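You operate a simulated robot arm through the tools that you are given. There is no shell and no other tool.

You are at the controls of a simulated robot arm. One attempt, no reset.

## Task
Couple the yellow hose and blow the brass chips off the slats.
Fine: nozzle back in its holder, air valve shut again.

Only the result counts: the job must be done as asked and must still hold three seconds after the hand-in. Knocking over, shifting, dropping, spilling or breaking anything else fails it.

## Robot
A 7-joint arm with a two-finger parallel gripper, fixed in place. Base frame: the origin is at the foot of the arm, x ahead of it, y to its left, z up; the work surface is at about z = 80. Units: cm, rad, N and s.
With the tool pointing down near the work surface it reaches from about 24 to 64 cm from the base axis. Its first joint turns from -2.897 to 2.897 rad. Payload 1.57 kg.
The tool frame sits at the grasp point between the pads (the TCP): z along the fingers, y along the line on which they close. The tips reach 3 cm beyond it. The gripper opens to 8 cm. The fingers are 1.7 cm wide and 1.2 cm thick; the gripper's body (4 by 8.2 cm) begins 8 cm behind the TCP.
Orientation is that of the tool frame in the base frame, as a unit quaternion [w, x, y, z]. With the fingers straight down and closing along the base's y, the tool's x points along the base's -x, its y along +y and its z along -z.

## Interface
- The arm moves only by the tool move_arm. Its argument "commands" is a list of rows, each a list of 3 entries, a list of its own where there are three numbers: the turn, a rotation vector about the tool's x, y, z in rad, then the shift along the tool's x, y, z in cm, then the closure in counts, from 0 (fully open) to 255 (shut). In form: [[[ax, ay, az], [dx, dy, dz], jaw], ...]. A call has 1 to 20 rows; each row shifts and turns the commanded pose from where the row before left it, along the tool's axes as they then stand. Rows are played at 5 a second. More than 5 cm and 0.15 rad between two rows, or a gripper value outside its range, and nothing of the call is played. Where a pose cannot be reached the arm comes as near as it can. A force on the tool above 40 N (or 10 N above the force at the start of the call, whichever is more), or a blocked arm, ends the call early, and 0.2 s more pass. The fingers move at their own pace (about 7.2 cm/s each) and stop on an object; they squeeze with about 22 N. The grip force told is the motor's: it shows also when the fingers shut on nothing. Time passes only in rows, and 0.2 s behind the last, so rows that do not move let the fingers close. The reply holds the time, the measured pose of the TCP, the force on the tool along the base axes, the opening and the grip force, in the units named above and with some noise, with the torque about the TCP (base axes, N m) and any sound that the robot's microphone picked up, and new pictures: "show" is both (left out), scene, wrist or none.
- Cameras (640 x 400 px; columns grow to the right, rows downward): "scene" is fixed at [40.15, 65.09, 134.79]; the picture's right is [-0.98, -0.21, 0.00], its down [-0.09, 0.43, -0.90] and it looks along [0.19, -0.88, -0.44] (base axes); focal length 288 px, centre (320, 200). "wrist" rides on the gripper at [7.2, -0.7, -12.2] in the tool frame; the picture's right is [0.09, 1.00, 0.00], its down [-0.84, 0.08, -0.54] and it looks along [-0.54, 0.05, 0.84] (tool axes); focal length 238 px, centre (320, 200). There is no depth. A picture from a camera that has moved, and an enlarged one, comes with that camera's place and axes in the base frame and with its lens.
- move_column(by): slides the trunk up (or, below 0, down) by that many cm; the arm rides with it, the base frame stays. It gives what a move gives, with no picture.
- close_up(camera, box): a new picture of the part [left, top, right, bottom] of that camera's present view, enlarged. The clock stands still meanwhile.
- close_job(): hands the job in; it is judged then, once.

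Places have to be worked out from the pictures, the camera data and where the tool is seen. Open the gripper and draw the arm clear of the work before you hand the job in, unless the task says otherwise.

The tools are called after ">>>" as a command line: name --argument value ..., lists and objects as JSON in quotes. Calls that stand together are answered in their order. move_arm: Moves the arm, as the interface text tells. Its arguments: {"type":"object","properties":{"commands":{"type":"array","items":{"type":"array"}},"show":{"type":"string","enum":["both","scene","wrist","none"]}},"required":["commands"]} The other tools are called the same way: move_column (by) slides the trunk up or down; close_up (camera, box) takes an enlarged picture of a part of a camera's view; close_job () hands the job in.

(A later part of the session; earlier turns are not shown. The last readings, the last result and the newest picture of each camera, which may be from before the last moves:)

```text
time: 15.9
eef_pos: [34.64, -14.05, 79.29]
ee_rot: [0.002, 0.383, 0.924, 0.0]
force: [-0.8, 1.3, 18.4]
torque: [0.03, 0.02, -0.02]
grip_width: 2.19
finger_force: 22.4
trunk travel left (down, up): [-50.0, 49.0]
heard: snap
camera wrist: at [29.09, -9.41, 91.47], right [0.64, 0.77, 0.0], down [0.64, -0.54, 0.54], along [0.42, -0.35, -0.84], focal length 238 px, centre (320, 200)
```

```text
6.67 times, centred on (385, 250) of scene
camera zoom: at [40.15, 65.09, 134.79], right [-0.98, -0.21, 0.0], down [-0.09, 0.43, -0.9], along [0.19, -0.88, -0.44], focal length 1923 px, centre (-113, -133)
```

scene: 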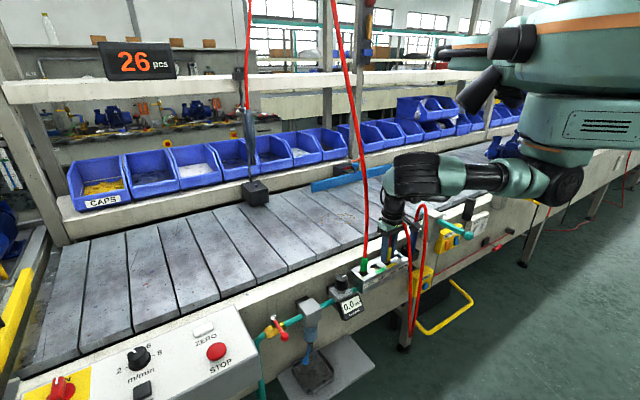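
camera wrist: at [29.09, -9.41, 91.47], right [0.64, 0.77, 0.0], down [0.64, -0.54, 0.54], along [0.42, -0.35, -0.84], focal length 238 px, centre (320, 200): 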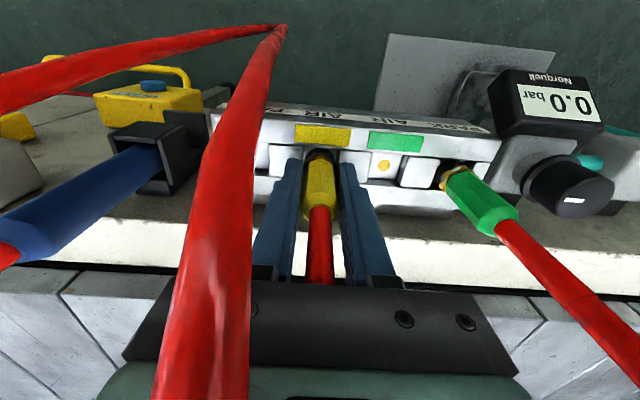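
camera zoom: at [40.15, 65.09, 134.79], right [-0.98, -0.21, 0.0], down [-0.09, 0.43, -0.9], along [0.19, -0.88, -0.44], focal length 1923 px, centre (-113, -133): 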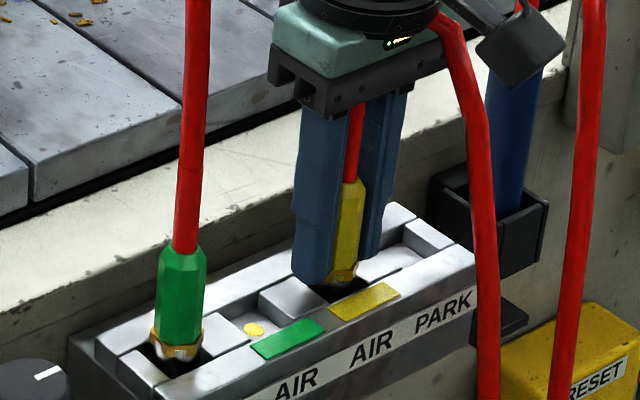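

A snap was heard with 18 N seating force, so the plug has coupled. I'll open the jaws and rise straight up, then check the plug.

>>> move_arm --commands '[[[0, 0, 0], [0, 0, -0.2], 255], [[0, 0, 0], [0, 0, 0], 108], [[0, 0, 0], [0, 0, 0], 108], [[0, 0, 0], [0, 0, 0], 108], [[0, 0, 0], [0, 0, -3], 108], [[0, 0, 0], [0, 0, -4], 108], [[0, 0, 0], [0, 0, -4], 108], [[0, 0, 0], [0, 0, -4], 108], [[0, 0, 0], [0, 0, -4], 108], [[0, 0, 0], [0, 0, 0], 108]]'

>>> close_up --camera "wrist" --box '[200, 50, 440, 200]'

>>> close_up --camera "scene" --box '[340, 210, 440, 280]'

```text
time: 18.1
eef_pos: [34.59, -14.14, 98.53]
ee_rot: [0.0, 0.383, 0.924, 0.001]
force: [-0.2, -0.2, 0.5]
torque: [-0.02, 0.01, 0.01]
grip_width: 4.61
finger_force: 0.1
trunk travel left (down, up): [-50.0, 49.0]
camera wrist: at [29.16, -9.59, 110.68], right [0.64, 0.77, 0.0], down [0.65, -0.54, 0.54], along [0.42, -0.35, -0.84], focal length 238 px, centre (320, 200)
```

scene: 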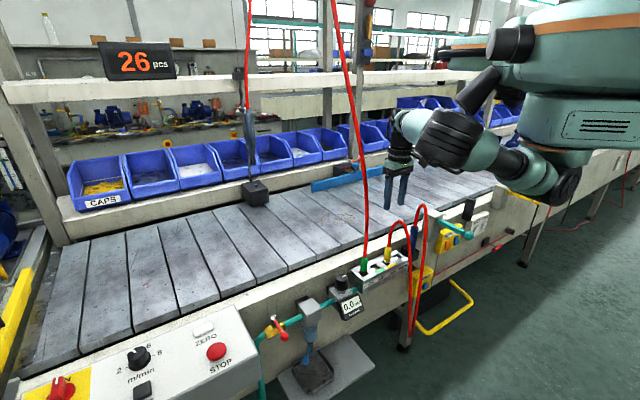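
wrist: 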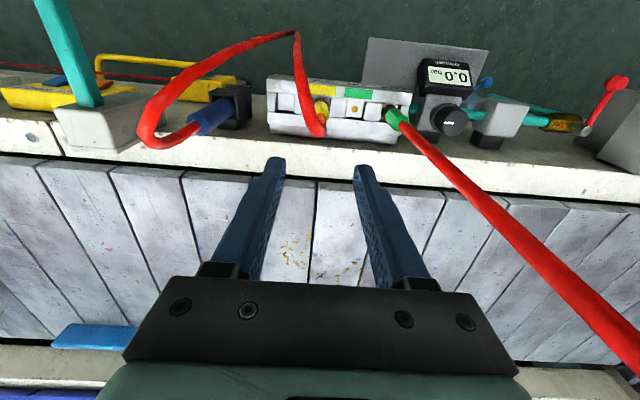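

```text
2.67 times, centred on (320, 125) of wrist
camera zoom: at [29.16, -9.59, 110.68], right [0.64, 0.77, 0.0], down [0.65, -0.54, 0.54], along [0.42, -0.35, -0.84], focal length 636 px, centre (320, 400)
```

zoom: 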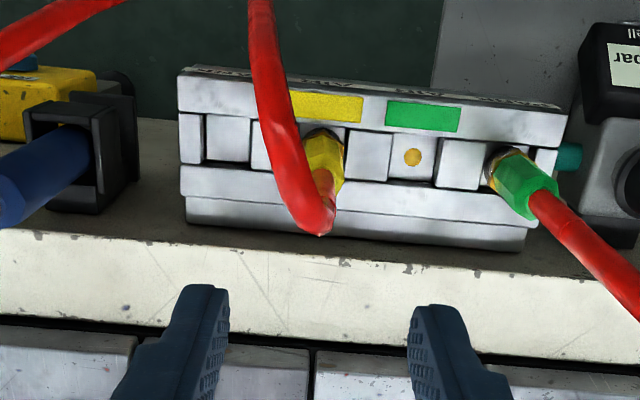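

```text
5.71 times, centred on (390, 245) of scene
camera zoom: at [40.15, 65.09, 134.79], right [-0.98, -0.21, 0.0], down [-0.09, 0.43, -0.9], along [0.19, -0.88, -0.44], focal length 1648 px, centre (-80, -57)
```

zoom: 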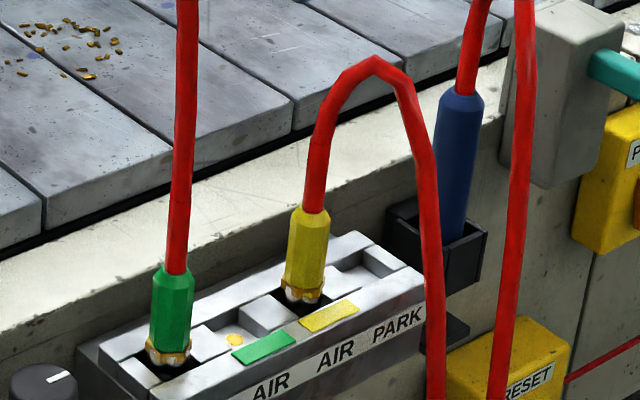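

The yellow plug now stands in the yellow AIR socket. Next, the air valve: I'll draw back toward the operator side and travel along to look at the red lever.

>>> move_arm --commands '[[[0, 0, 0], [4.5, 0, 0], 200], [[0, 0, 0], [4.5, 0, 0], 255], [[0, 0, 0], [0, 4.8, 0], 255], [[0, 0, 0], [0, 4.8, 0], 255], [[0, 0, 0], [0, 4.8, 0], 255], [[0, 0, 0], [0, 4.8, 0], 255], [[0, 0, 0], [0, 4.8, 0], 255], [[0, 0, 0], [0, 4.8, 0], 255], [[0, 0, 0], [0, 4.8, 0], 255], [[0, 0, 0], [0, 0, 0], 255]]'

>>> close_up --camera "wrist" --box '[220, 30, 460, 180]'

>>> close_up --camera "scene" --box '[240, 280, 360, 380]'

```text
time: 20.3
eef_pos: [40.97, 4.82, 98.31]
ee_rot: [0.0, 0.383, 0.924, 0.0]
force: [0.4, -0.5, -0.6]
torque: [-0.02, -0.01, 0.02]
grip_width: 0.0
finger_force: 21.4
out of reach, approached as far as the arm can: row 6, 7, 8, 9
trunk travel left (down, up): [-50.0, 49.0]
camera wrist: at [35.42, 9.5, 110.63], right [0.64, 0.77, 0.0], down [0.65, -0.54, 0.54], along [0.42, -0.35, -0.84], focal length 238 px, centre (320, 200)
```

scene: 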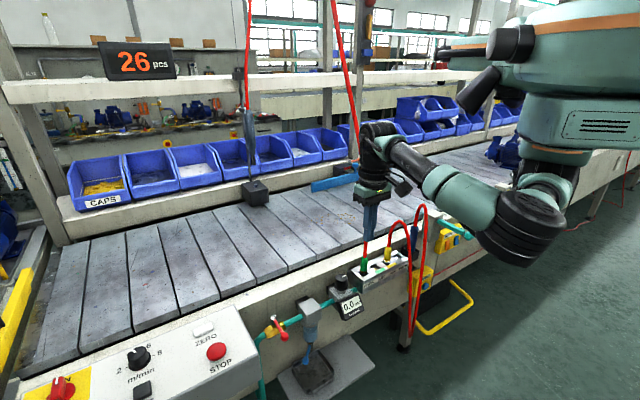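
wrist: 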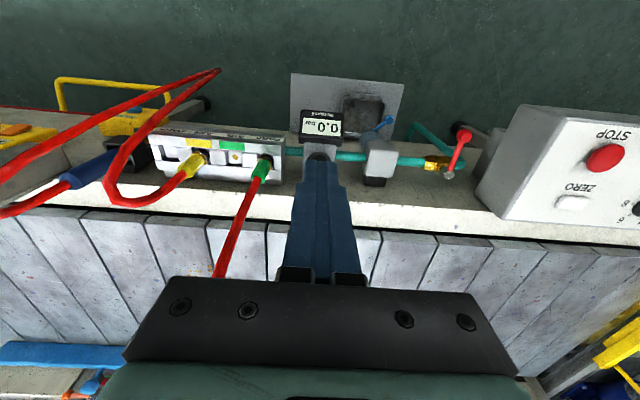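

```text
2.67 times, centred on (340, 105) of wrist
camera zoom: at [35.42, 9.5, 110.63], right [0.64, 0.77, 0.0], down [0.65, -0.54, 0.54], along [0.42, -0.35, -0.84], focal length 636 px, centre (267, 453)
```

zoom: 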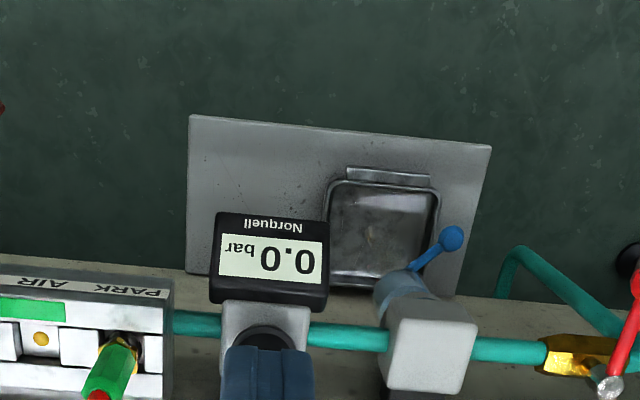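

```text
4.00 times, centred on (300, 330) of scene
camera zoom: at [40.15, 65.09, 134.79], right [-0.98, -0.21, 0.0], down [-0.09, 0.43, -0.9], along [0.19, -0.88, -0.44], focal length 1154 px, centre (400, -320)
```

zoom: 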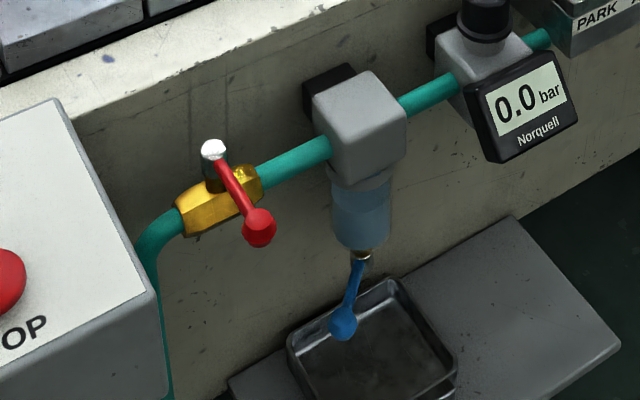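

The arm could not follow beyond here with this hand yaw. I'll turn the hand back toward the original yaw and see where the commanded pose stands.

>>> move_arm --commands '[[[0, 0, -0.131], [0, 0, 0], 255], [[0, 0, -0.131], [0, 0, 0], 255], [[0, 0, -0.131], [0, 0, 0], 255], [[0, 0, 0], [0, 0, 0], 255]]'

```text
time: 21.3
eef_pos: [40.99, 4.88, 98.4]
ee_rot: [-0.001, 0.193, 0.981, 0.0]
force: [0.0, 0.0, 0.1]
torque: [0.0, -0.04, -0.03]
grip_width: 0.0
finger_force: 21.6
trunk travel left (down, up): [-50.0, 49.0]
camera wrist: at [34.16, 7.17, 110.63], right [0.29, 0.96, 0.0], down [0.8, -0.25, 0.54], along [0.52, -0.16, -0.84], focal length 238 px, centre (320, 200)
```

scene: 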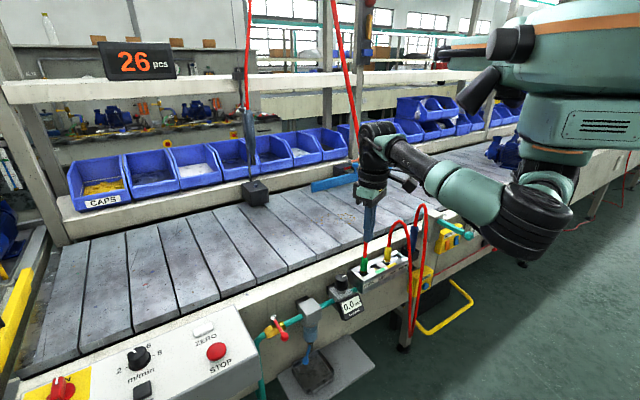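
wrist: 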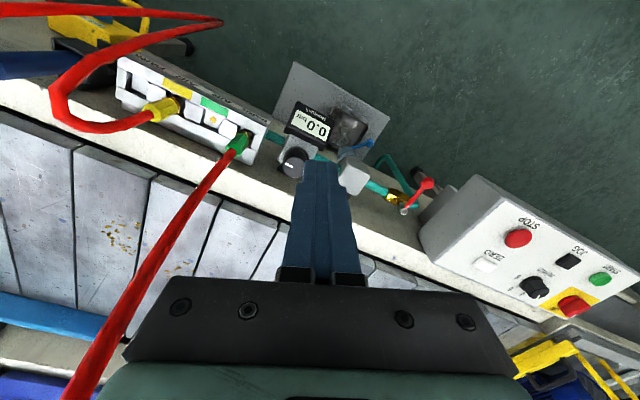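

The commanded pose was clamped to where the arm stopped. With 22° less yaw I'll try again along the frame.

>>> move_arm --commands '[[[0, 0, 0], [-1.72, 4.16, 0], 255], [[0, 0, 0], [-1.72, 4.16, 0], 255], [[0, 0, 0], [-1.72, 4.16, 0], 255], [[0, 0, 0], [0, 0, 0], 255]]'

```text
time: 22.3
eef_pos: [48.83, 13.78, 98.32]
ee_rot: [0.001, 0.192, 0.981, 0.002]
force: [-0.5, -0.1, -0.7]
torque: [0.02, -0.02, -0.02]
grip_width: 0.0
finger_force: 21.4
out of reach, approached as far as the arm can: row 3
trunk travel left (down, up): [-50.0, 49.0]
camera wrist: at [42.04, 15.84, 110.49], right [0.29, 0.96, 0.0], down [0.8, -0.25, 0.54], along [0.52, -0.16, -0.84], focal length 238 px, centre (320, 200)
```

scene: 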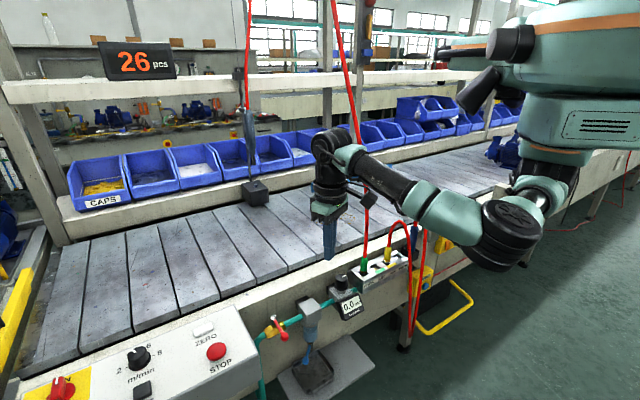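
wrist: 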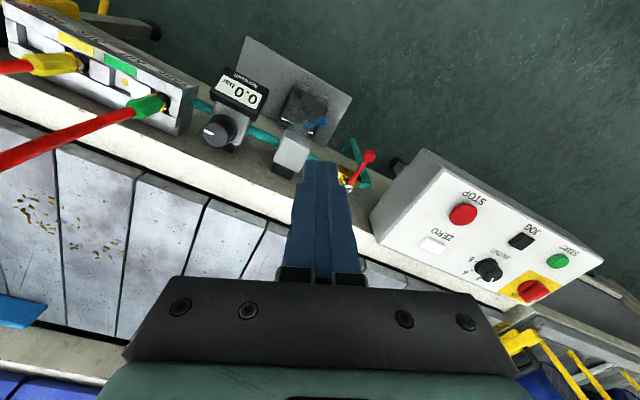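

I'll turn the hand further the same way (total about +22° yaw) and then carry on toward the valve.

>>> move_arm --commands '[[[0, 0, -0.131], [0, 0, 0], 255], [[0, 0, -0.131], [0, 0, 0], 255], [[0, 0, -0.131], [0, 0, 0], 255], [[0, 0, -0.131], [0, 0, 0], 255], [[0, 0, -0.131], [0, 0, 0], 255], [[0, 0, -0.131], [0, 0, 0], 255], [[0, 0, 0], [0, 0, 0], 255]]'

>>> close_up --camera "wrist" --box '[240, 80, 480, 230]'

```text
time: 23.9
eef_pos: [49.14, 13.68, 98.35]
ee_rot: [0.0, -0.196, 0.981, 0.0]
force: [0.2, 0.5, 0.2]
torque: [0.03, -0.02, 0.01]
grip_width: 0.01
finger_force: 21.7
trunk travel left (down, up): [-50.0, 49.0]
camera wrist: at [42.82, 10.38, 110.54], right [-0.47, 0.88, 0.0], down [0.74, 0.39, 0.54], along [0.48, 0.25, -0.84], focal length 238 px, centre (320, 200)
```

scene: 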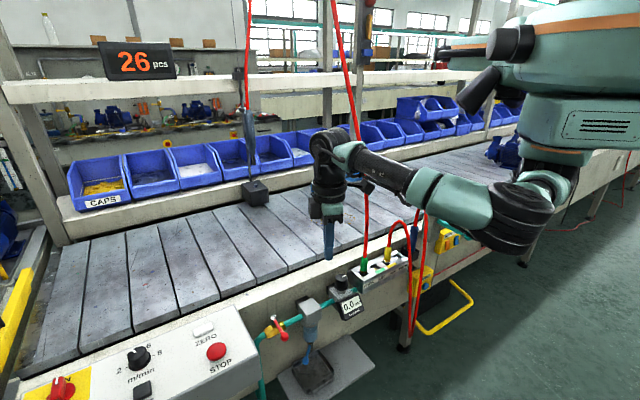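
wrist: 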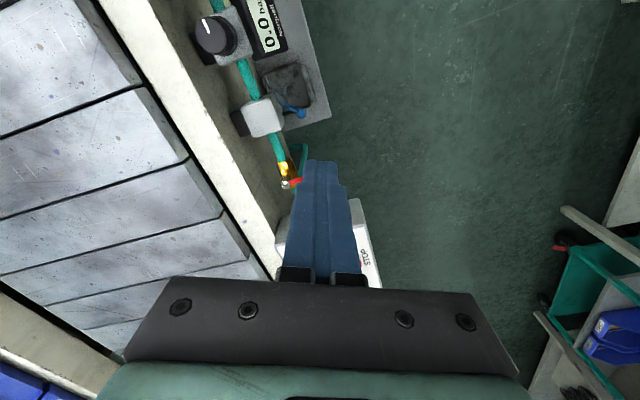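

```text
2.67 times, centred on (360, 155) of wrist
camera zoom: at [42.82, 10.38, 110.54], right [-0.47, 0.88, 0.0], down [0.74, 0.39, 0.54], along [0.48, 0.25, -0.84], focal length 636 px, centre (213, 320)
```

zoom: 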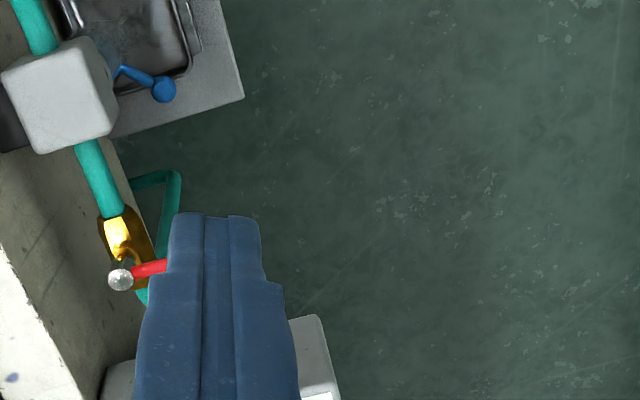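

The hand has yawed as asked. I'll extend 8.5 cm outward toward the valve at this height and check reach.

>>> move_arm --commands '[[[0, 0, 0], [-4.2, 0, 0], 255], [[0, 0, 0], [-4.2, 0, 0], 255], [[0, 0, 0], [0, 0, 0], 255]]'

>>> close_up --camera "wrist" --box '[160, 80, 480, 280]'

```text
time: 24.7
eef_pos: [57.13, 17.09, 98.4]
ee_rot: [0.001, -0.195, 0.981, 0.0]
force: [-0.4, -0.2, 0.6]
torque: [0.02, 0.0, -0.01]
grip_width: 0.0
finger_force: 20.7
trunk travel left (down, up): [-50.0, 49.0]
camera wrist: at [50.8, 13.72, 110.65], right [-0.47, 0.88, 0.0], down [0.74, 0.39, 0.54], along [0.48, 0.25, -0.84], focal length 238 px, centre (320, 200)
```

scene: 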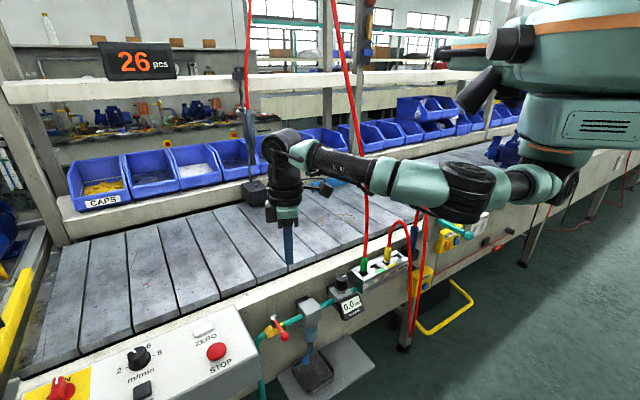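
wrist: 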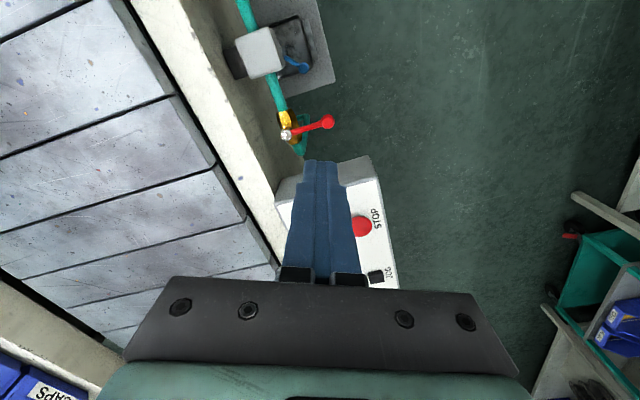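

```text
2.00 times, centred on (320, 180) of wrist
camera zoom: at [50.8, 13.72, 110.65], right [-0.47, 0.88, 0.0], down [0.74, 0.39, 0.54], along [0.48, 0.25, -0.84], focal length 477 px, centre (320, 240)
```

zoom: 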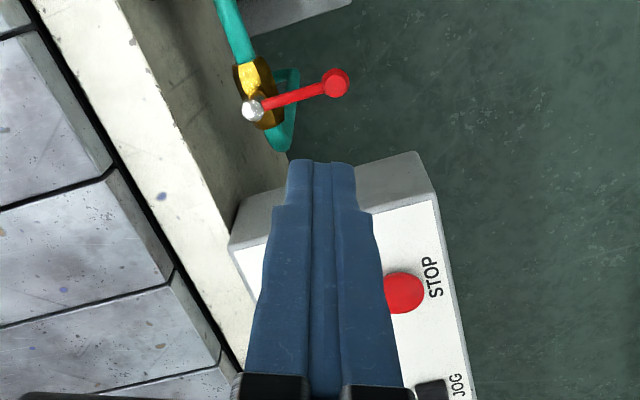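

The lever knob is at about (58.8, 19.2, 73.9), its pivot at (63.3, 14.5), pointing straight at the operator, so shut. I'll turn the hand to 45° (slim side along the push), move just past the lever on the control-box side, and see if it's in reach.

>>> move_arm --commands '[[[0, 0, -0.131], [0, 0, 0], 255], [[0, 0, -0.131], [0, 0, 0], 255], [[0, 0, -0.131], [0, 0, 0], 255], [[0, 0, 0], [-4.5, -0.3, 0], 255], [[0, 0, 0], [0, 0, 0], 255]]'

>>> close_up --camera "wrist" --box '[160, 80, 480, 280]'

```text
time: 25.9
eef_pos: [60.05, 19.88, 98.41]
ee_rot: [0.0, -0.384, 0.923, 0.0]
force: [0.4, 0.0, -0.6]
torque: [-0.01, 0.02, -0.02]
grip_width: 0.0
finger_force: 21.2
trunk travel left (down, up): [-50.0, 49.0]
camera wrist: at [55.66, 14.35, 110.7], right [-0.77, 0.64, 0.0], down [0.54, 0.65, 0.54], along [0.35, 0.42, -0.84], focal length 238 px, centre (320, 200)
```

scene: 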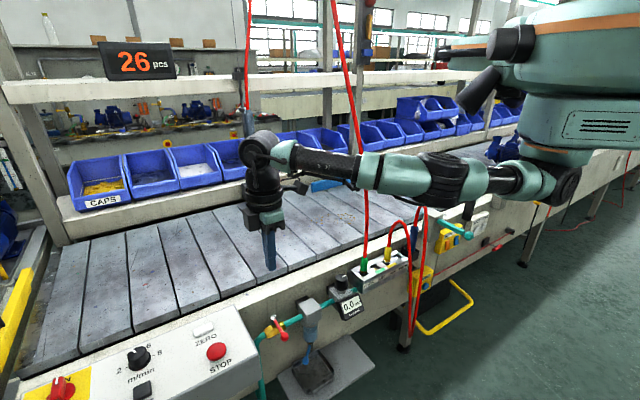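
wrist: 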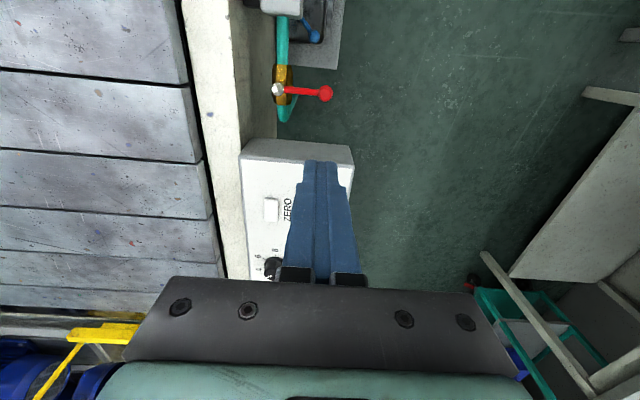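

```text
2.00 times, centred on (320, 180) of wrist
camera zoom: at [55.66, 14.35, 110.7], right [-0.77, 0.64, 0.0], down [0.54, 0.65, 0.54], along [0.35, 0.42, -0.84], focal length 477 px, centre (320, 240)
```

zoom: 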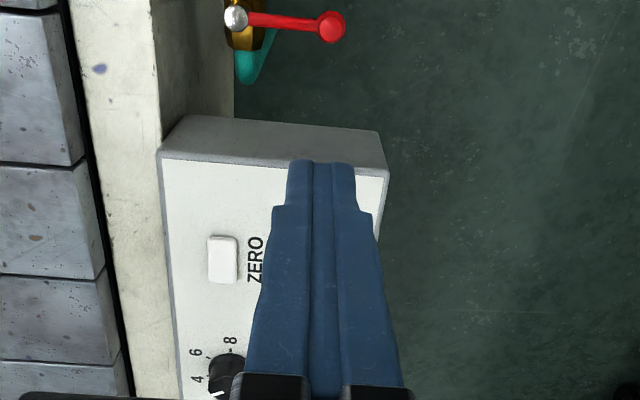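

I'll shift 0.8 cm further so the fingers clear the knob, then descend beside it.

>>> move_arm --commands '[[[0, 0, 0], [-0.8, -0.4, 0], 255], [[0, 0, 0], [0, 0, 4.5], 255], [[0, 0, 0], [0, 0, 4.5], 255], [[0, 0, 0], [0, 0, 4.5], 255], [[0, 0, 0], [0, 0, 4.5], 255], [[0, 0, 0], [0, 0, 0], 255]]'

>>> close_up --camera "wrist" --box '[160, 80, 480, 280]'

>>> close_up --camera "scene" --box '[200, 240, 360, 360]'

```text
time: 27.3
eef_pos: [61.01, 20.23, 80.32]
ee_rot: [0.0, -0.384, 0.923, 0.0]
force: [-0.2, -0.1, -0.6]
torque: [0.02, 0.0, 0.0]
grip_width: 0.0
finger_force: 21.1
trunk travel left (down, up): [-50.0, 49.0]
camera wrist: at [56.52, 14.65, 92.37], right [-0.77, 0.64, 0.0], down [0.54, 0.65, 0.54], along [0.35, 0.42, -0.84], focal length 238 px, centre (320, 200)
```

scene: 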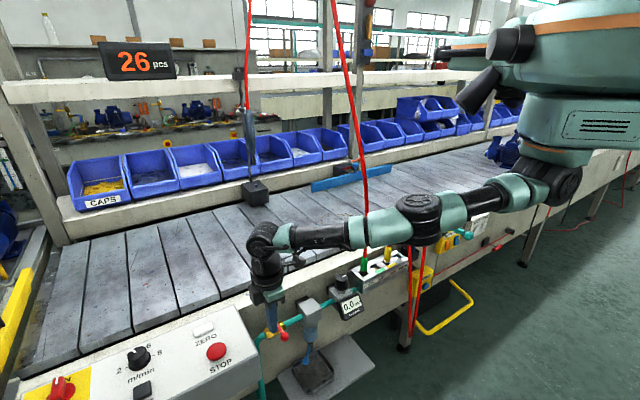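
wrist: 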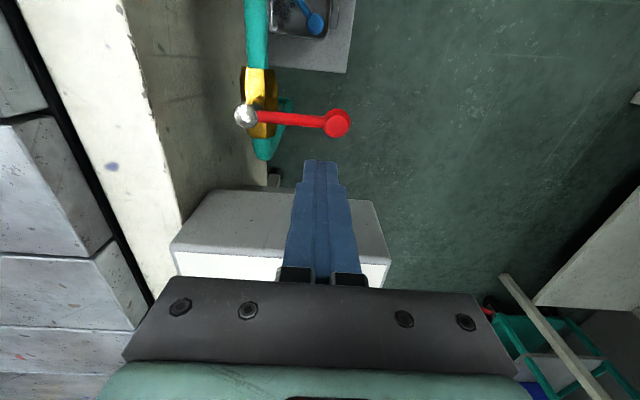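

```text
2.00 times, centred on (320, 180) of wrist
camera zoom: at [56.52, 14.65, 92.37], right [-0.77, 0.64, 0.0], down [0.54, 0.65, 0.54], along [0.35, 0.42, -0.84], focal length 477 px, centre (320, 240)
```

zoom: 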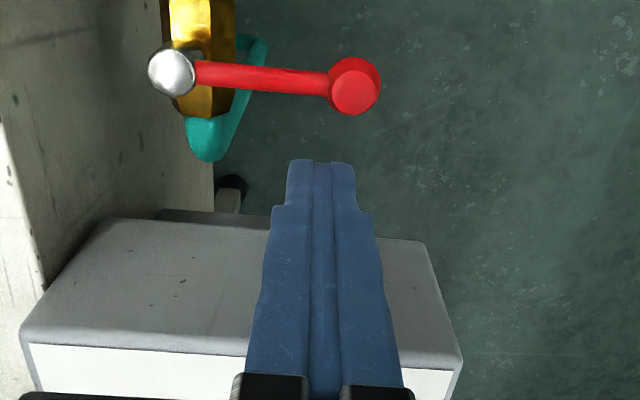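

```text
3.33 times, centred on (280, 300) of scene
camera zoom: at [40.15, 65.09, 134.79], right [-0.98, -0.21, 0.0], down [-0.09, 0.43, -0.9], along [0.19, -0.88, -0.44], focal length 962 px, centre (453, -133)
```

zoom: 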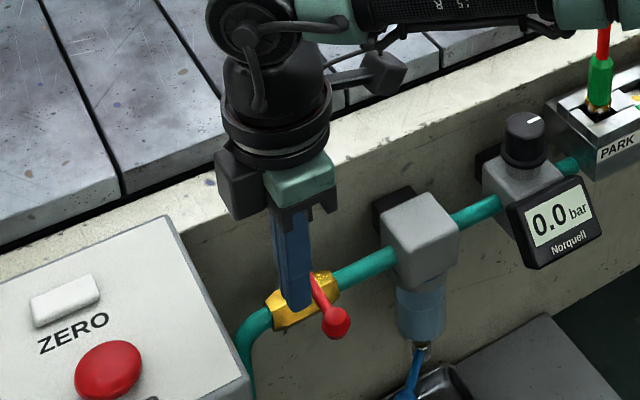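

Fingers clear the knob by about 0.35 cm. I'll descend to z≈75.2 so the tips sit below the lever, then push it gently toward the filter side a little to test.

>>> move_arm --commands '[[[0, 0, 0], [0, 0, 2.6], 255], [[0, 0, 0], [0, 0, 2.5], 255], [[0, 0, 0], [0, 0, 0], 255], [[0, 0, 0], [0.77, 0.26, 0], 255], [[0, 0, 0], [0.74, 0.15, 0], 255], [[0, 0, 0], [0, 0, 0], 255]]'

>>> close_up --camera "wrist" --box '[160, 40, 480, 240]'

>>> close_up --camera "scene" --box '[200, 260, 360, 360]'

```text
time: 28.7
eef_pos: [60.54, 19.86, 75.09]
ee_rot: [-0.002, -0.384, 0.923, 0.0]
force: [-0.1, -0.4, -0.3]
torque: [-0.01, -0.01, 0.0]
grip_width: 0.0
finger_force: 21.2
out of reach, approached as far as the arm can: row 4, 5
trunk travel left (down, up): [-50.0, 49.0]
camera wrist: at [56.13, 14.48, 87.29], right [-0.77, 0.64, 0.0], down [0.54, 0.65, 0.54], along [0.34, 0.42, -0.84], focal length 238 px, centre (320, 200)
```

scene: 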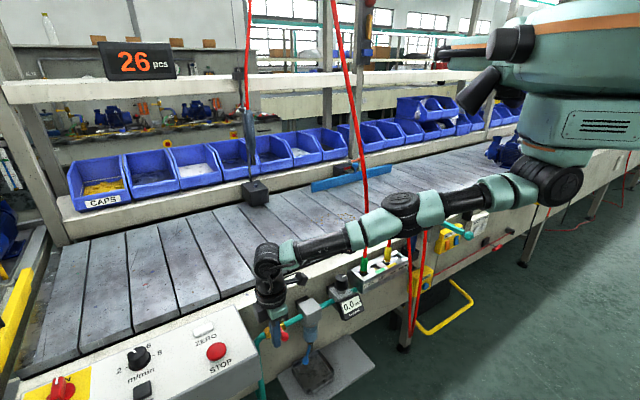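
wrist: 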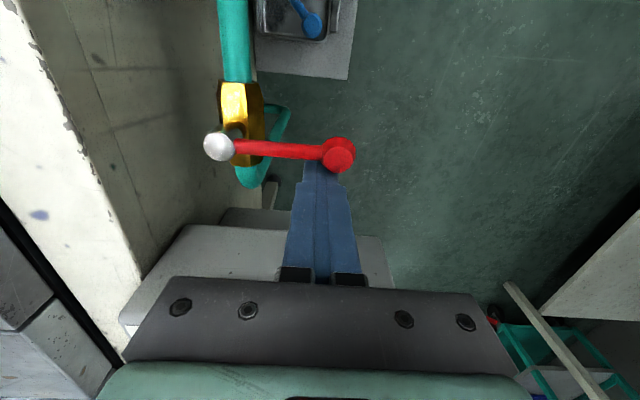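

```text
2.00 times, centred on (320, 140) of wrist
camera zoom: at [56.13, 14.48, 87.29], right [-0.77, 0.64, 0.0], down [0.54, 0.65, 0.54], along [0.34, 0.42, -0.84], focal length 477 px, centre (320, 320)
```

zoom: 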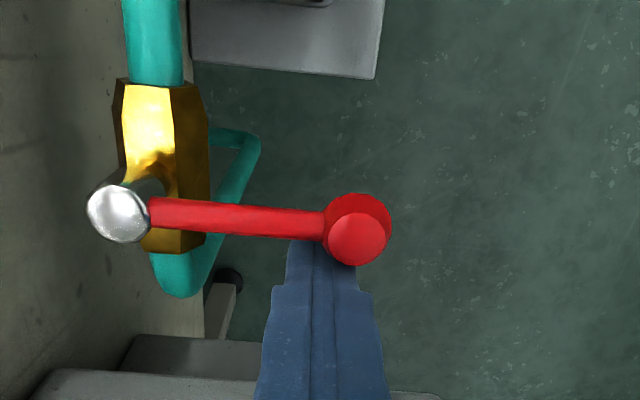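

```text
4.00 times, centred on (280, 310) of scene
camera zoom: at [40.15, 65.09, 134.79], right [-0.98, -0.21, 0.0], down [-0.09, 0.43, -0.9], along [0.19, -0.88, -0.44], focal length 1154 px, centre (480, -240)
```

zoom: 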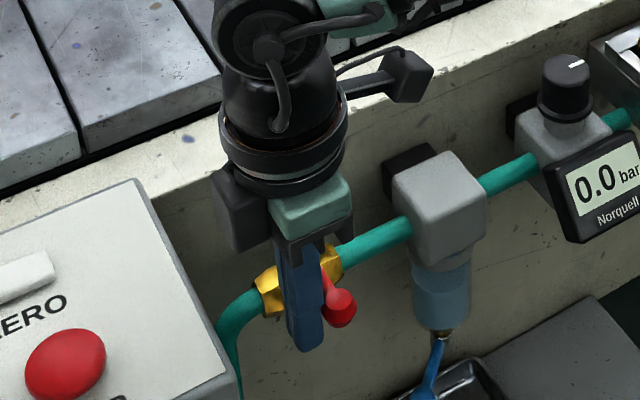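

The lever hasn't moved; the arm is stretched too far at this trunk height. I'll rise 10 cm, slide the trunk down 10 cm, and so come back at the same height with more reach.

>>> move_arm --commands '[[[0, 0, 0], [-0.3, 0, -1], 255], [[0, 0, 0], [0, 0, -4.5], 255], [[0, 0, 0], [0, 0, -4.5], 255], [[0, 0, 0], [0, 0, 0], 255]]' --show "none"

>>> move_column --by -9

>>> close_up --camera "wrist" --box '[160, 40, 480, 240]'

>>> close_up --camera "scene" --box '[200, 200, 520, 400]'

```text
time: 29.7
eef_pos: [62.16, 20.74, 84.78]
ee_rot: [-0.002, -0.385, 0.923, 0.0]
force: [0.0, -0.8, 0.6]
torque: [-0.04, -0.01, 0.0]
grip_width: 0.0
finger_force: 21.2
out of reach, approached as far as the arm can: row 2, 3
trunk travel left (down, up): [-50.0, 49.0]
```

```text
time: 31.0
eef_pos: [62.17, 20.63, 75.75]
ee_rot: [-0.001, -0.384, 0.924, 0.001]
force: [-0.1, -0.1, 0.3]
torque: [-0.02, 0.0, 0.02]
grip_width: 0.0
finger_force: 20.7
trunk travel left (down, up): [-41.0, 58.0]
```

```text
2.00 times, centred on (320, 140) of wrist
camera zoom: at [57.64, 15.15, 88.04], right [-0.77, 0.64, 0.0], down [0.54, 0.65, 0.54], along [0.34, 0.42, -0.84], focal length 477 px, centre (320, 320)
```

zoom: 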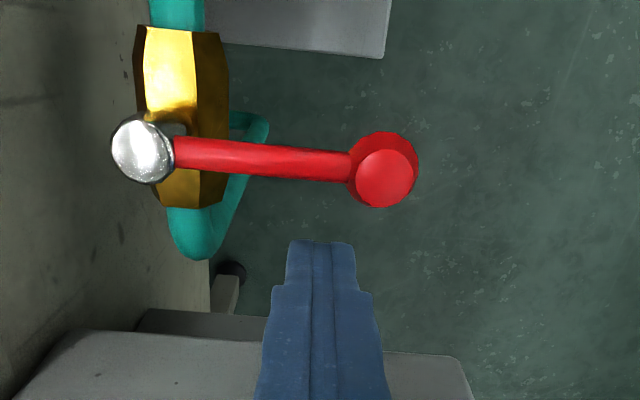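

```text
2.00 times, centred on (360, 300) of scene
camera zoom: at [40.15, 65.09, 134.79], right [-0.98, -0.21, 0.0], down [-0.09, 0.43, -0.9], along [0.19, -0.88, -0.44], focal length 577 px, centre (240, 0)
```

zoom: 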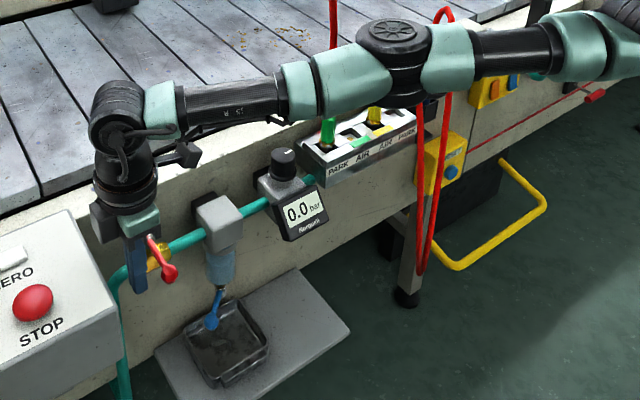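

The reach is better now (65.5 cm) and the fingers stand beside the lever. I'll push along the arc toward the filter side, about 20° of lever turn, and check.

>>> move_arm --commands '[[[0, 0, 0], [0.7, 0.3, 0.4], 255], [[0, 0, 0], [0.66, 0.3, 0], 255], [[0, 0, 0], [1.04, 0.28, 0], 255], [[0, 0, 0], [1.08, 0.09, 0], 255], [[0, 0, 0], [0, 0, 0], 255]]'

>>> close_up --camera "wrist" --box '[160, 40, 480, 240]'

>>> close_up --camera "scene" --box '[200, 260, 360, 360]'

```text
time: 32.2
eef_pos: [62.1, 20.24, 75.24]
ee_rot: [-0.002, -0.383, 0.924, 0.0]
force: [-0.2, -0.1, 0.4]
torque: [-0.04, 0.0, -0.04]
grip_width: 0.0
finger_force: 21.1
out of reach, approached as far as the arm can: row 1, 2, 3, 4
trunk travel left (down, up): [-41.0, 58.0]
camera wrist: at [57.71, 14.77, 87.49], right [-0.77, 0.64, 0.0], down [0.54, 0.65, 0.54], along [0.34, 0.42, -0.84], focal length 238 px, centre (320, 200)
```

scene: 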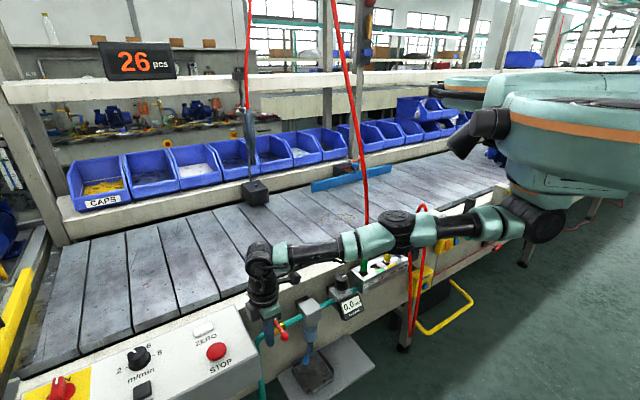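
wrist: 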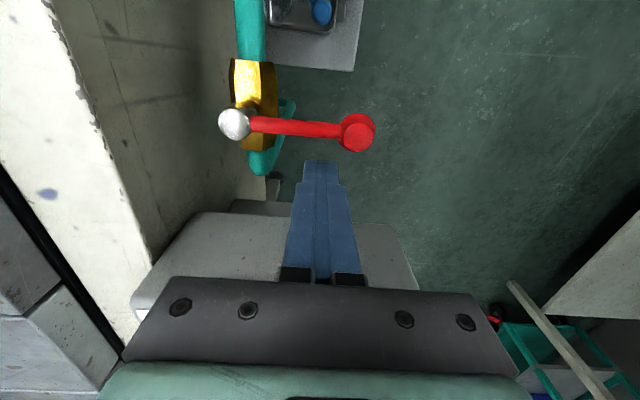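

```text
2.00 times, centred on (320, 140) of wrist
camera zoom: at [57.71, 14.77, 87.49], right [-0.77, 0.64, 0.0], down [0.54, 0.65, 0.54], along [0.34, 0.42, -0.84], focal length 477 px, centre (320, 320)
```

zoom: 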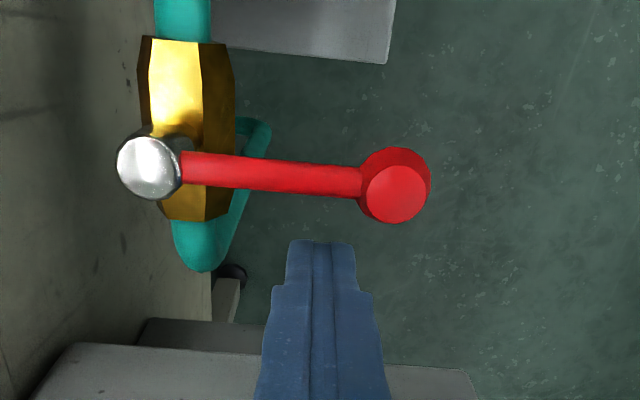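

```text
4.00 times, centred on (280, 310) of scene
camera zoom: at [40.15, 65.09, 134.79], right [-0.98, -0.21, 0.0], down [-0.09, 0.43, -0.9], along [0.19, -0.88, -0.44], focal length 1154 px, centre (480, -240)
```

zoom: 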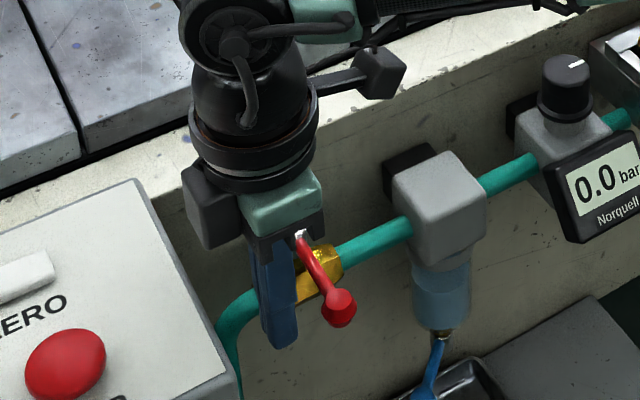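

The arm has straightened into a singular stretch and cannot come back inward from here. I'll lift clear with the trunk first, then pull the hand toward the base to unbend.

>>> move_column --by 12

>>> move_arm --commands '[[[0, 0, 0], [3.6, 1.8, 0], 255], [[0, 0, 0], [3.6, 1.8, 0], 255], [[0, 0, 0], [3.6, 1.8, 0], 255], [[0, 0, 0], [0, 0, 0], 255]]'

```text
time: 33.7
eef_pos: [62.32, 20.16, 87.16]
ee_rot: [-0.002, -0.383, 0.924, -0.001]
force: [-0.5, 0.4, -0.6]
torque: [0.02, 0.01, -0.03]
grip_width: 0.0
finger_force: 21.4
trunk travel left (down, up): [-53.0, 46.0]
```

```text
time: 34.7
eef_pos: [62.11, 20.31, 87.31]
ee_rot: [-0.003, -0.383, 0.924, 0.0]
force: [-0.4, -0.4, 1.0]
torque: [0.01, 0.02, 0.03]
grip_width: 0.0
finger_force: 21.6
out of reach, approached as far as the arm can: row 1, 2, 3
trunk travel left (down, up): [-53.0, 46.0]
camera wrist: at [57.71, 14.77, 99.5], right [-0.77, 0.64, 0.0], down [0.54, 0.65, 0.54], along [0.34, 0.42, -0.84], focal length 238 px, centre (320, 200)
```

scene: 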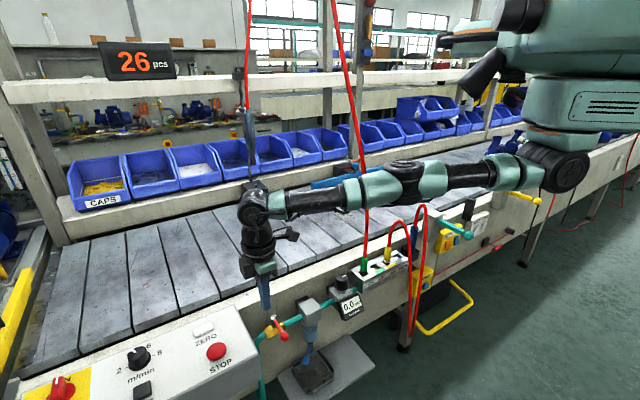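
wrist: 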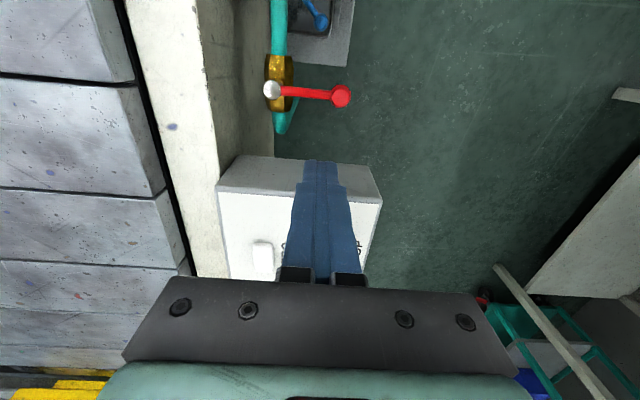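

I'll try turning the hand's yaw back by 20°, which earlier freed the arm, and then pull inward.

>>> move_arm --commands '[[[0, 0, 0.131], [0, 0, 0], 255], [[0, 0, 0.131], [0, 0, 0], 255], [[0, 0, 0.131], [0, 0, 0], 255], [[0, 0, 0], [3, 0, 0], 255], [[0, 0, 0], [3, 0, 0], 255], [[0, 0, 0], [0, 0, 0], 255]]'

```text
time: 36.1
eef_pos: [62.38, 20.21, 87.25]
ee_rot: [-0.002, -0.196, 0.981, 0.0]
force: [-0.1, 0.0, 1.2]
torque: [0.02, 0.0, 0.02]
grip_width: 0.01
finger_force: 21.3
out of reach, approached as far as the arm can: row 4, 5
trunk travel left (down, up): [-53.0, 46.0]
camera wrist: at [56.11, 16.98, 99.51], right [-0.47, 0.88, 0.0], down [0.75, 0.39, 0.54], along [0.47, 0.25, -0.84], focal length 238 px, centre (320, 200)
```

scene: 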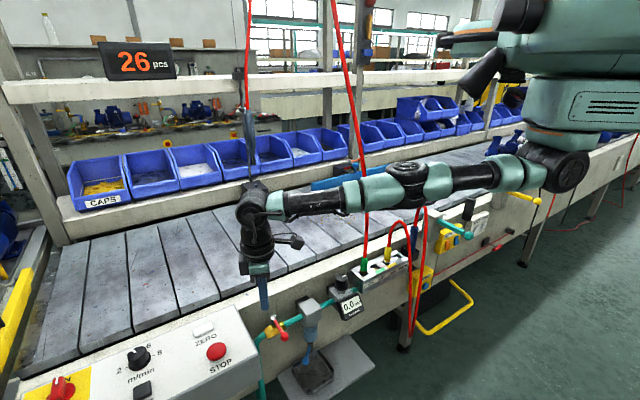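
wrist: 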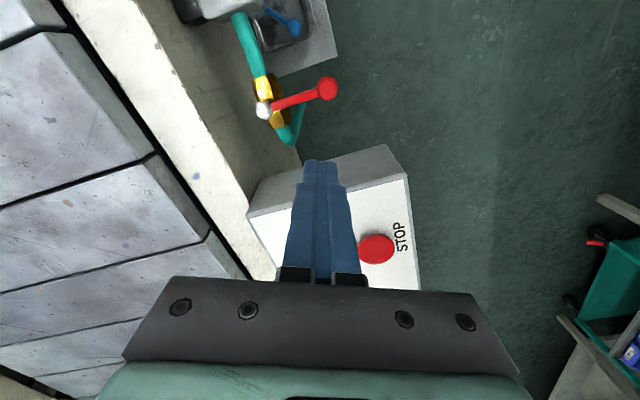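

The yaw turned freely, but the elbow is straight, so inward motion starts from a dead point. I'll command several larger inward rows at this safe height to break it out.

>>> move_arm --commands '[[[0, 0, 0], [4.9, 0, 0], 255], [[0, 0, 0], [4.9, 0, 0], 255], [[0, 0, 0], [4.9, 0, 0], 255], [[0, 0, 0], [4.9, 0, 0], 255], [[0, 0, 0], [4.9, 0, 0], 255], [[0, 0, 0], [4.9, 0, 0], 255]]' --show "scene"

```text
time: 37.5
eef_pos: [62.34, 20.32, 87.28]
ee_rot: [-0.003, -0.196, 0.981, 0.0]
force: [-1.1, -0.3, -0.1]
torque: [-0.01, 0.0, -0.01]
grip_width: 0.0
finger_force: 21.0
out of reach, approached as far as the arm can: row 1, 2, 3, 4, 5, 6
trunk travel left (down, up): [-53.0, 46.0]
```

scene: 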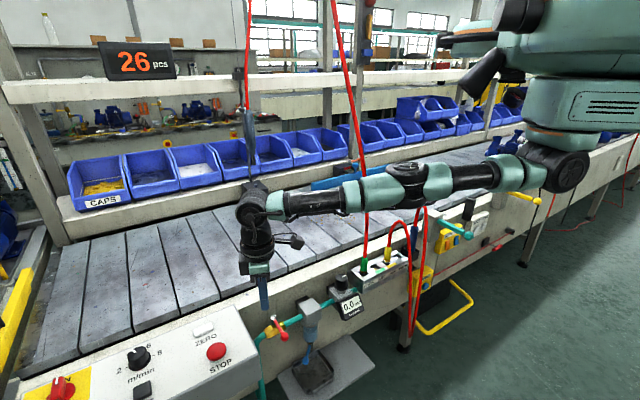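

The elbow is exactly straight with its axis vertical, so a sideways move should bend it. I'll combine sideways (toward −y), yaw and inward motion.

>>> move_arm --commands '[[[0, 0, 0], [2.5, -4, 0], 255], [[0, 0, 0.1], [2.5, -4, 0], 255], [[0, 0, 0], [0, 0, 0], 255]]'

```text
time: 38.3
eef_pos: [64.68, 11.45, 86.96]
ee_rot: [-0.003, -0.15, 0.989, 0.001]
force: [0.6, -0.1, -0.3]
torque: [-0.01, 0.02, 0.01]
grip_width: 0.01
finger_force: 21.2
out of reach, approached as far as the arm can: row 1, 2
trunk travel left (down, up): [-53.0, 46.0]
camera wrist: at [58.06, 8.61, 99.15], right [-0.38, 0.92, 0.0], down [0.78, 0.32, 0.54], along [0.5, 0.21, -0.84], focal length 238 px, centre (320, 200)
```

scene: 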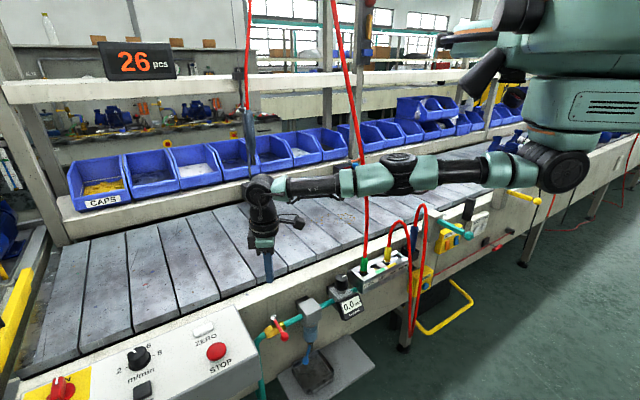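
wrist: 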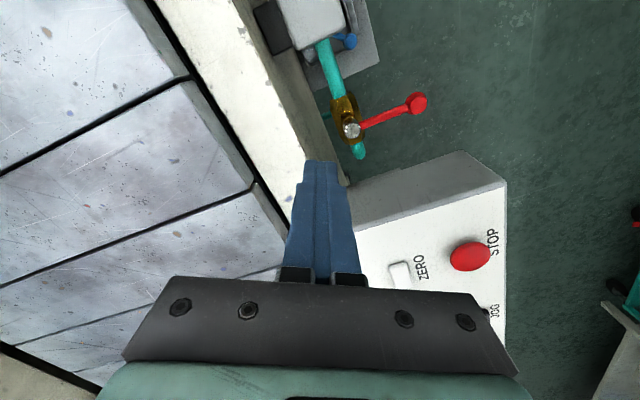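

Sideways that way stayed straight. I'll try the opposite side, with the opposite yaw and inward.

>>> move_arm --commands '[[[0, 0, -0.1], [2.5, 4, 0], 255], [[0, 0, -0.1], [2.5, 4, 0], 255], [[0, 0, 0], [3, 0, 0], 255], [[0, 0, 0], [0, 0, 0], 255]]' --show "scene"

```text
time: 39.3
eef_pos: [63.82, 15.18, 90.27]
ee_rot: [-0.004, -0.244, 0.97, 0.0]
force: [0.0, -0.1, -0.2]
torque: [-0.01, -0.01, -0.02]
grip_width: 0.0
finger_force: 21.3
out of reach, approached as far as the arm can: row 1, 2, 3
trunk travel left (down, up): [-53.0, 46.0]
```

scene: 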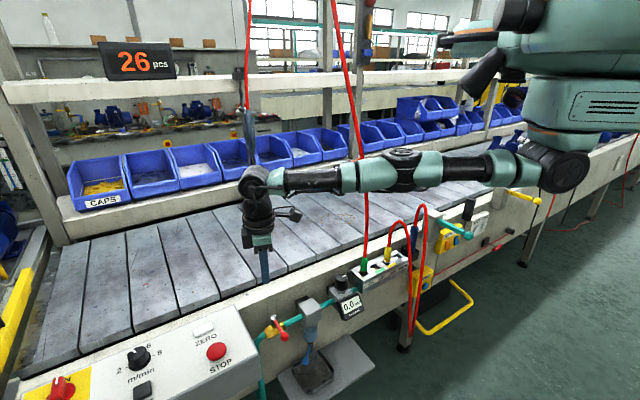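

I'll press inward again from this slightly disturbed pose.

>>> move_arm --commands '[[[0, 0, 0], [4.7, 1.2, 0], 255], [[0, 0, 0], [4.7, 1.2, 0], 255], [[0, 0, 0], [4.7, 1.2, 0], 255], [[0, 0, 0], [4.7, 1.2, 0], 255], [[0, 0, 0], [4.7, 1.2, 0], 255], [[0, 0, 0], [4.7, 1.2, 0], 255]]' --show "scene"

```text
time: 40.7
eef_pos: [63.89, 15.16, 90.23]
ee_rot: [-0.003, -0.245, 0.97, 0.0]
force: [0.2, -0.5, -0.3]
torque: [0.0, -0.02, -0.01]
grip_width: 0.02
finger_force: 21.5
out of reach, approached as far as the arm can: row 1, 2, 3, 4, 5, 6
trunk travel left (down, up): [-53.0, 46.0]
```

scene: 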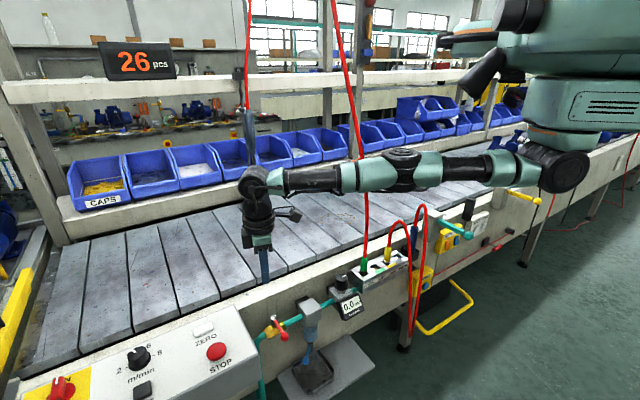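

Large inward steps from a straight elbow demand big joint jumps; I'll try very small inward steps instead.

>>> move_arm --commands '[[[0, 0, 0], [0.1, 0.02, 0], 255], [[0, 0, 0], [0.1, 0.02, 0], 255], [[0, 0, 0], [0.1, 0.02, 0], 255], [[0, 0, 0], [0.15, 0.03, 0], 255], [[0, 0, 0], [0.15, 0.03, 0], 255], [[0, 0, 0], [0.2, 0.05, 0], 255], [[0, 0, 0], [0.2, 0.05, 0], 255], [[0, 0, 0], [0.3, 0.07, 0], 255], [[0, 0, 0], [0.3, 0.07, 0], 255], [[0, 0, 0], [0.4, 0.1, 0], 255], [[0, 0, 0], [0.4, 0.1, 0], 255], [[0, 0, 0], [0.5, 0.12, 0], 255], [[0, 0, 0], [0.5, 0.12, 0], 255]]' --show "scene"

```text
time: 43.5
eef_pos: [63.97, 15.16, 90.0]
ee_rot: [-0.004, -0.245, 0.97, 0.0]
force: [-0.2, 0.3, -0.8]
torque: [0.0, -0.01, 0.0]
grip_width: 0.02
finger_force: 21.1
out of reach, approached as far as the arm can: row 3, 5, 7, 9, 10, 11, 12, 13
trunk travel left (down, up): [-53.0, 46.0]
```

scene: 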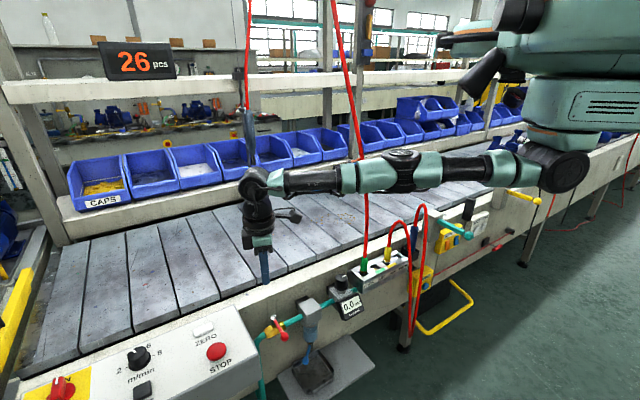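

I'll test whether a pure yaw turn the other way shifts the arm's internal posture, followed by small inward steps.

>>> move_arm --commands '[[[0, 0, -0.14], [0, 0, 0], 255], [[0, 0, -0.14], [0, 0, 0], 255], [[0, 0, -0.14], [0, 0, 0], 255], [[0, 0, -0.14], [0, 0, 0], 255], [[0, 0, 0], [2, 2, 0], 255], [[0, 0, 0], [2, 2, 0], 255]]'

```text
time: 44.9
eef_pos: [63.82, 15.31, 89.93]
ee_rot: [-0.003, -0.503, 0.864, 0.001]
force: [0.0, -0.5, 1.2]
torque: [-0.02, 0.0, 0.0]
grip_width: 0.0
finger_force: 21.0
out of reach, approached as far as the arm can: row 5, 6
trunk travel left (down, up): [-53.0, 46.0]
camera wrist: at [61.09, 8.72, 102.17], right [-0.91, 0.41, 0.01], down [0.35, 0.77, 0.54], along [0.22, 0.49, -0.84], focal length 238 px, centre (320, 200)
```

scene: 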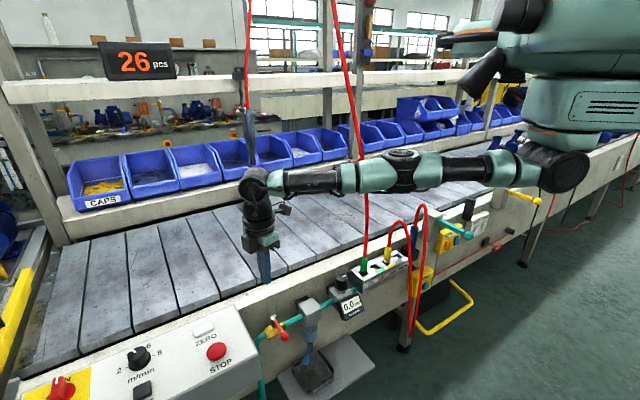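
wrist: 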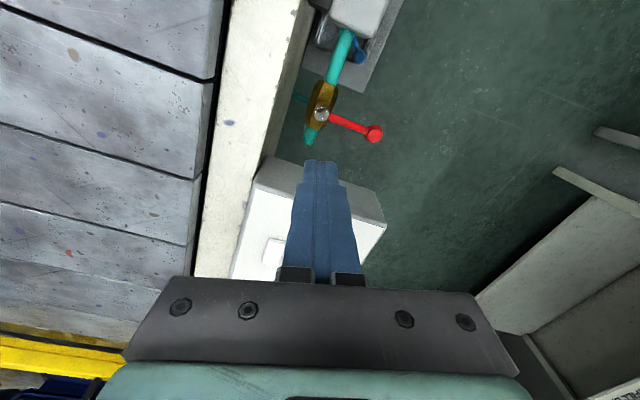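

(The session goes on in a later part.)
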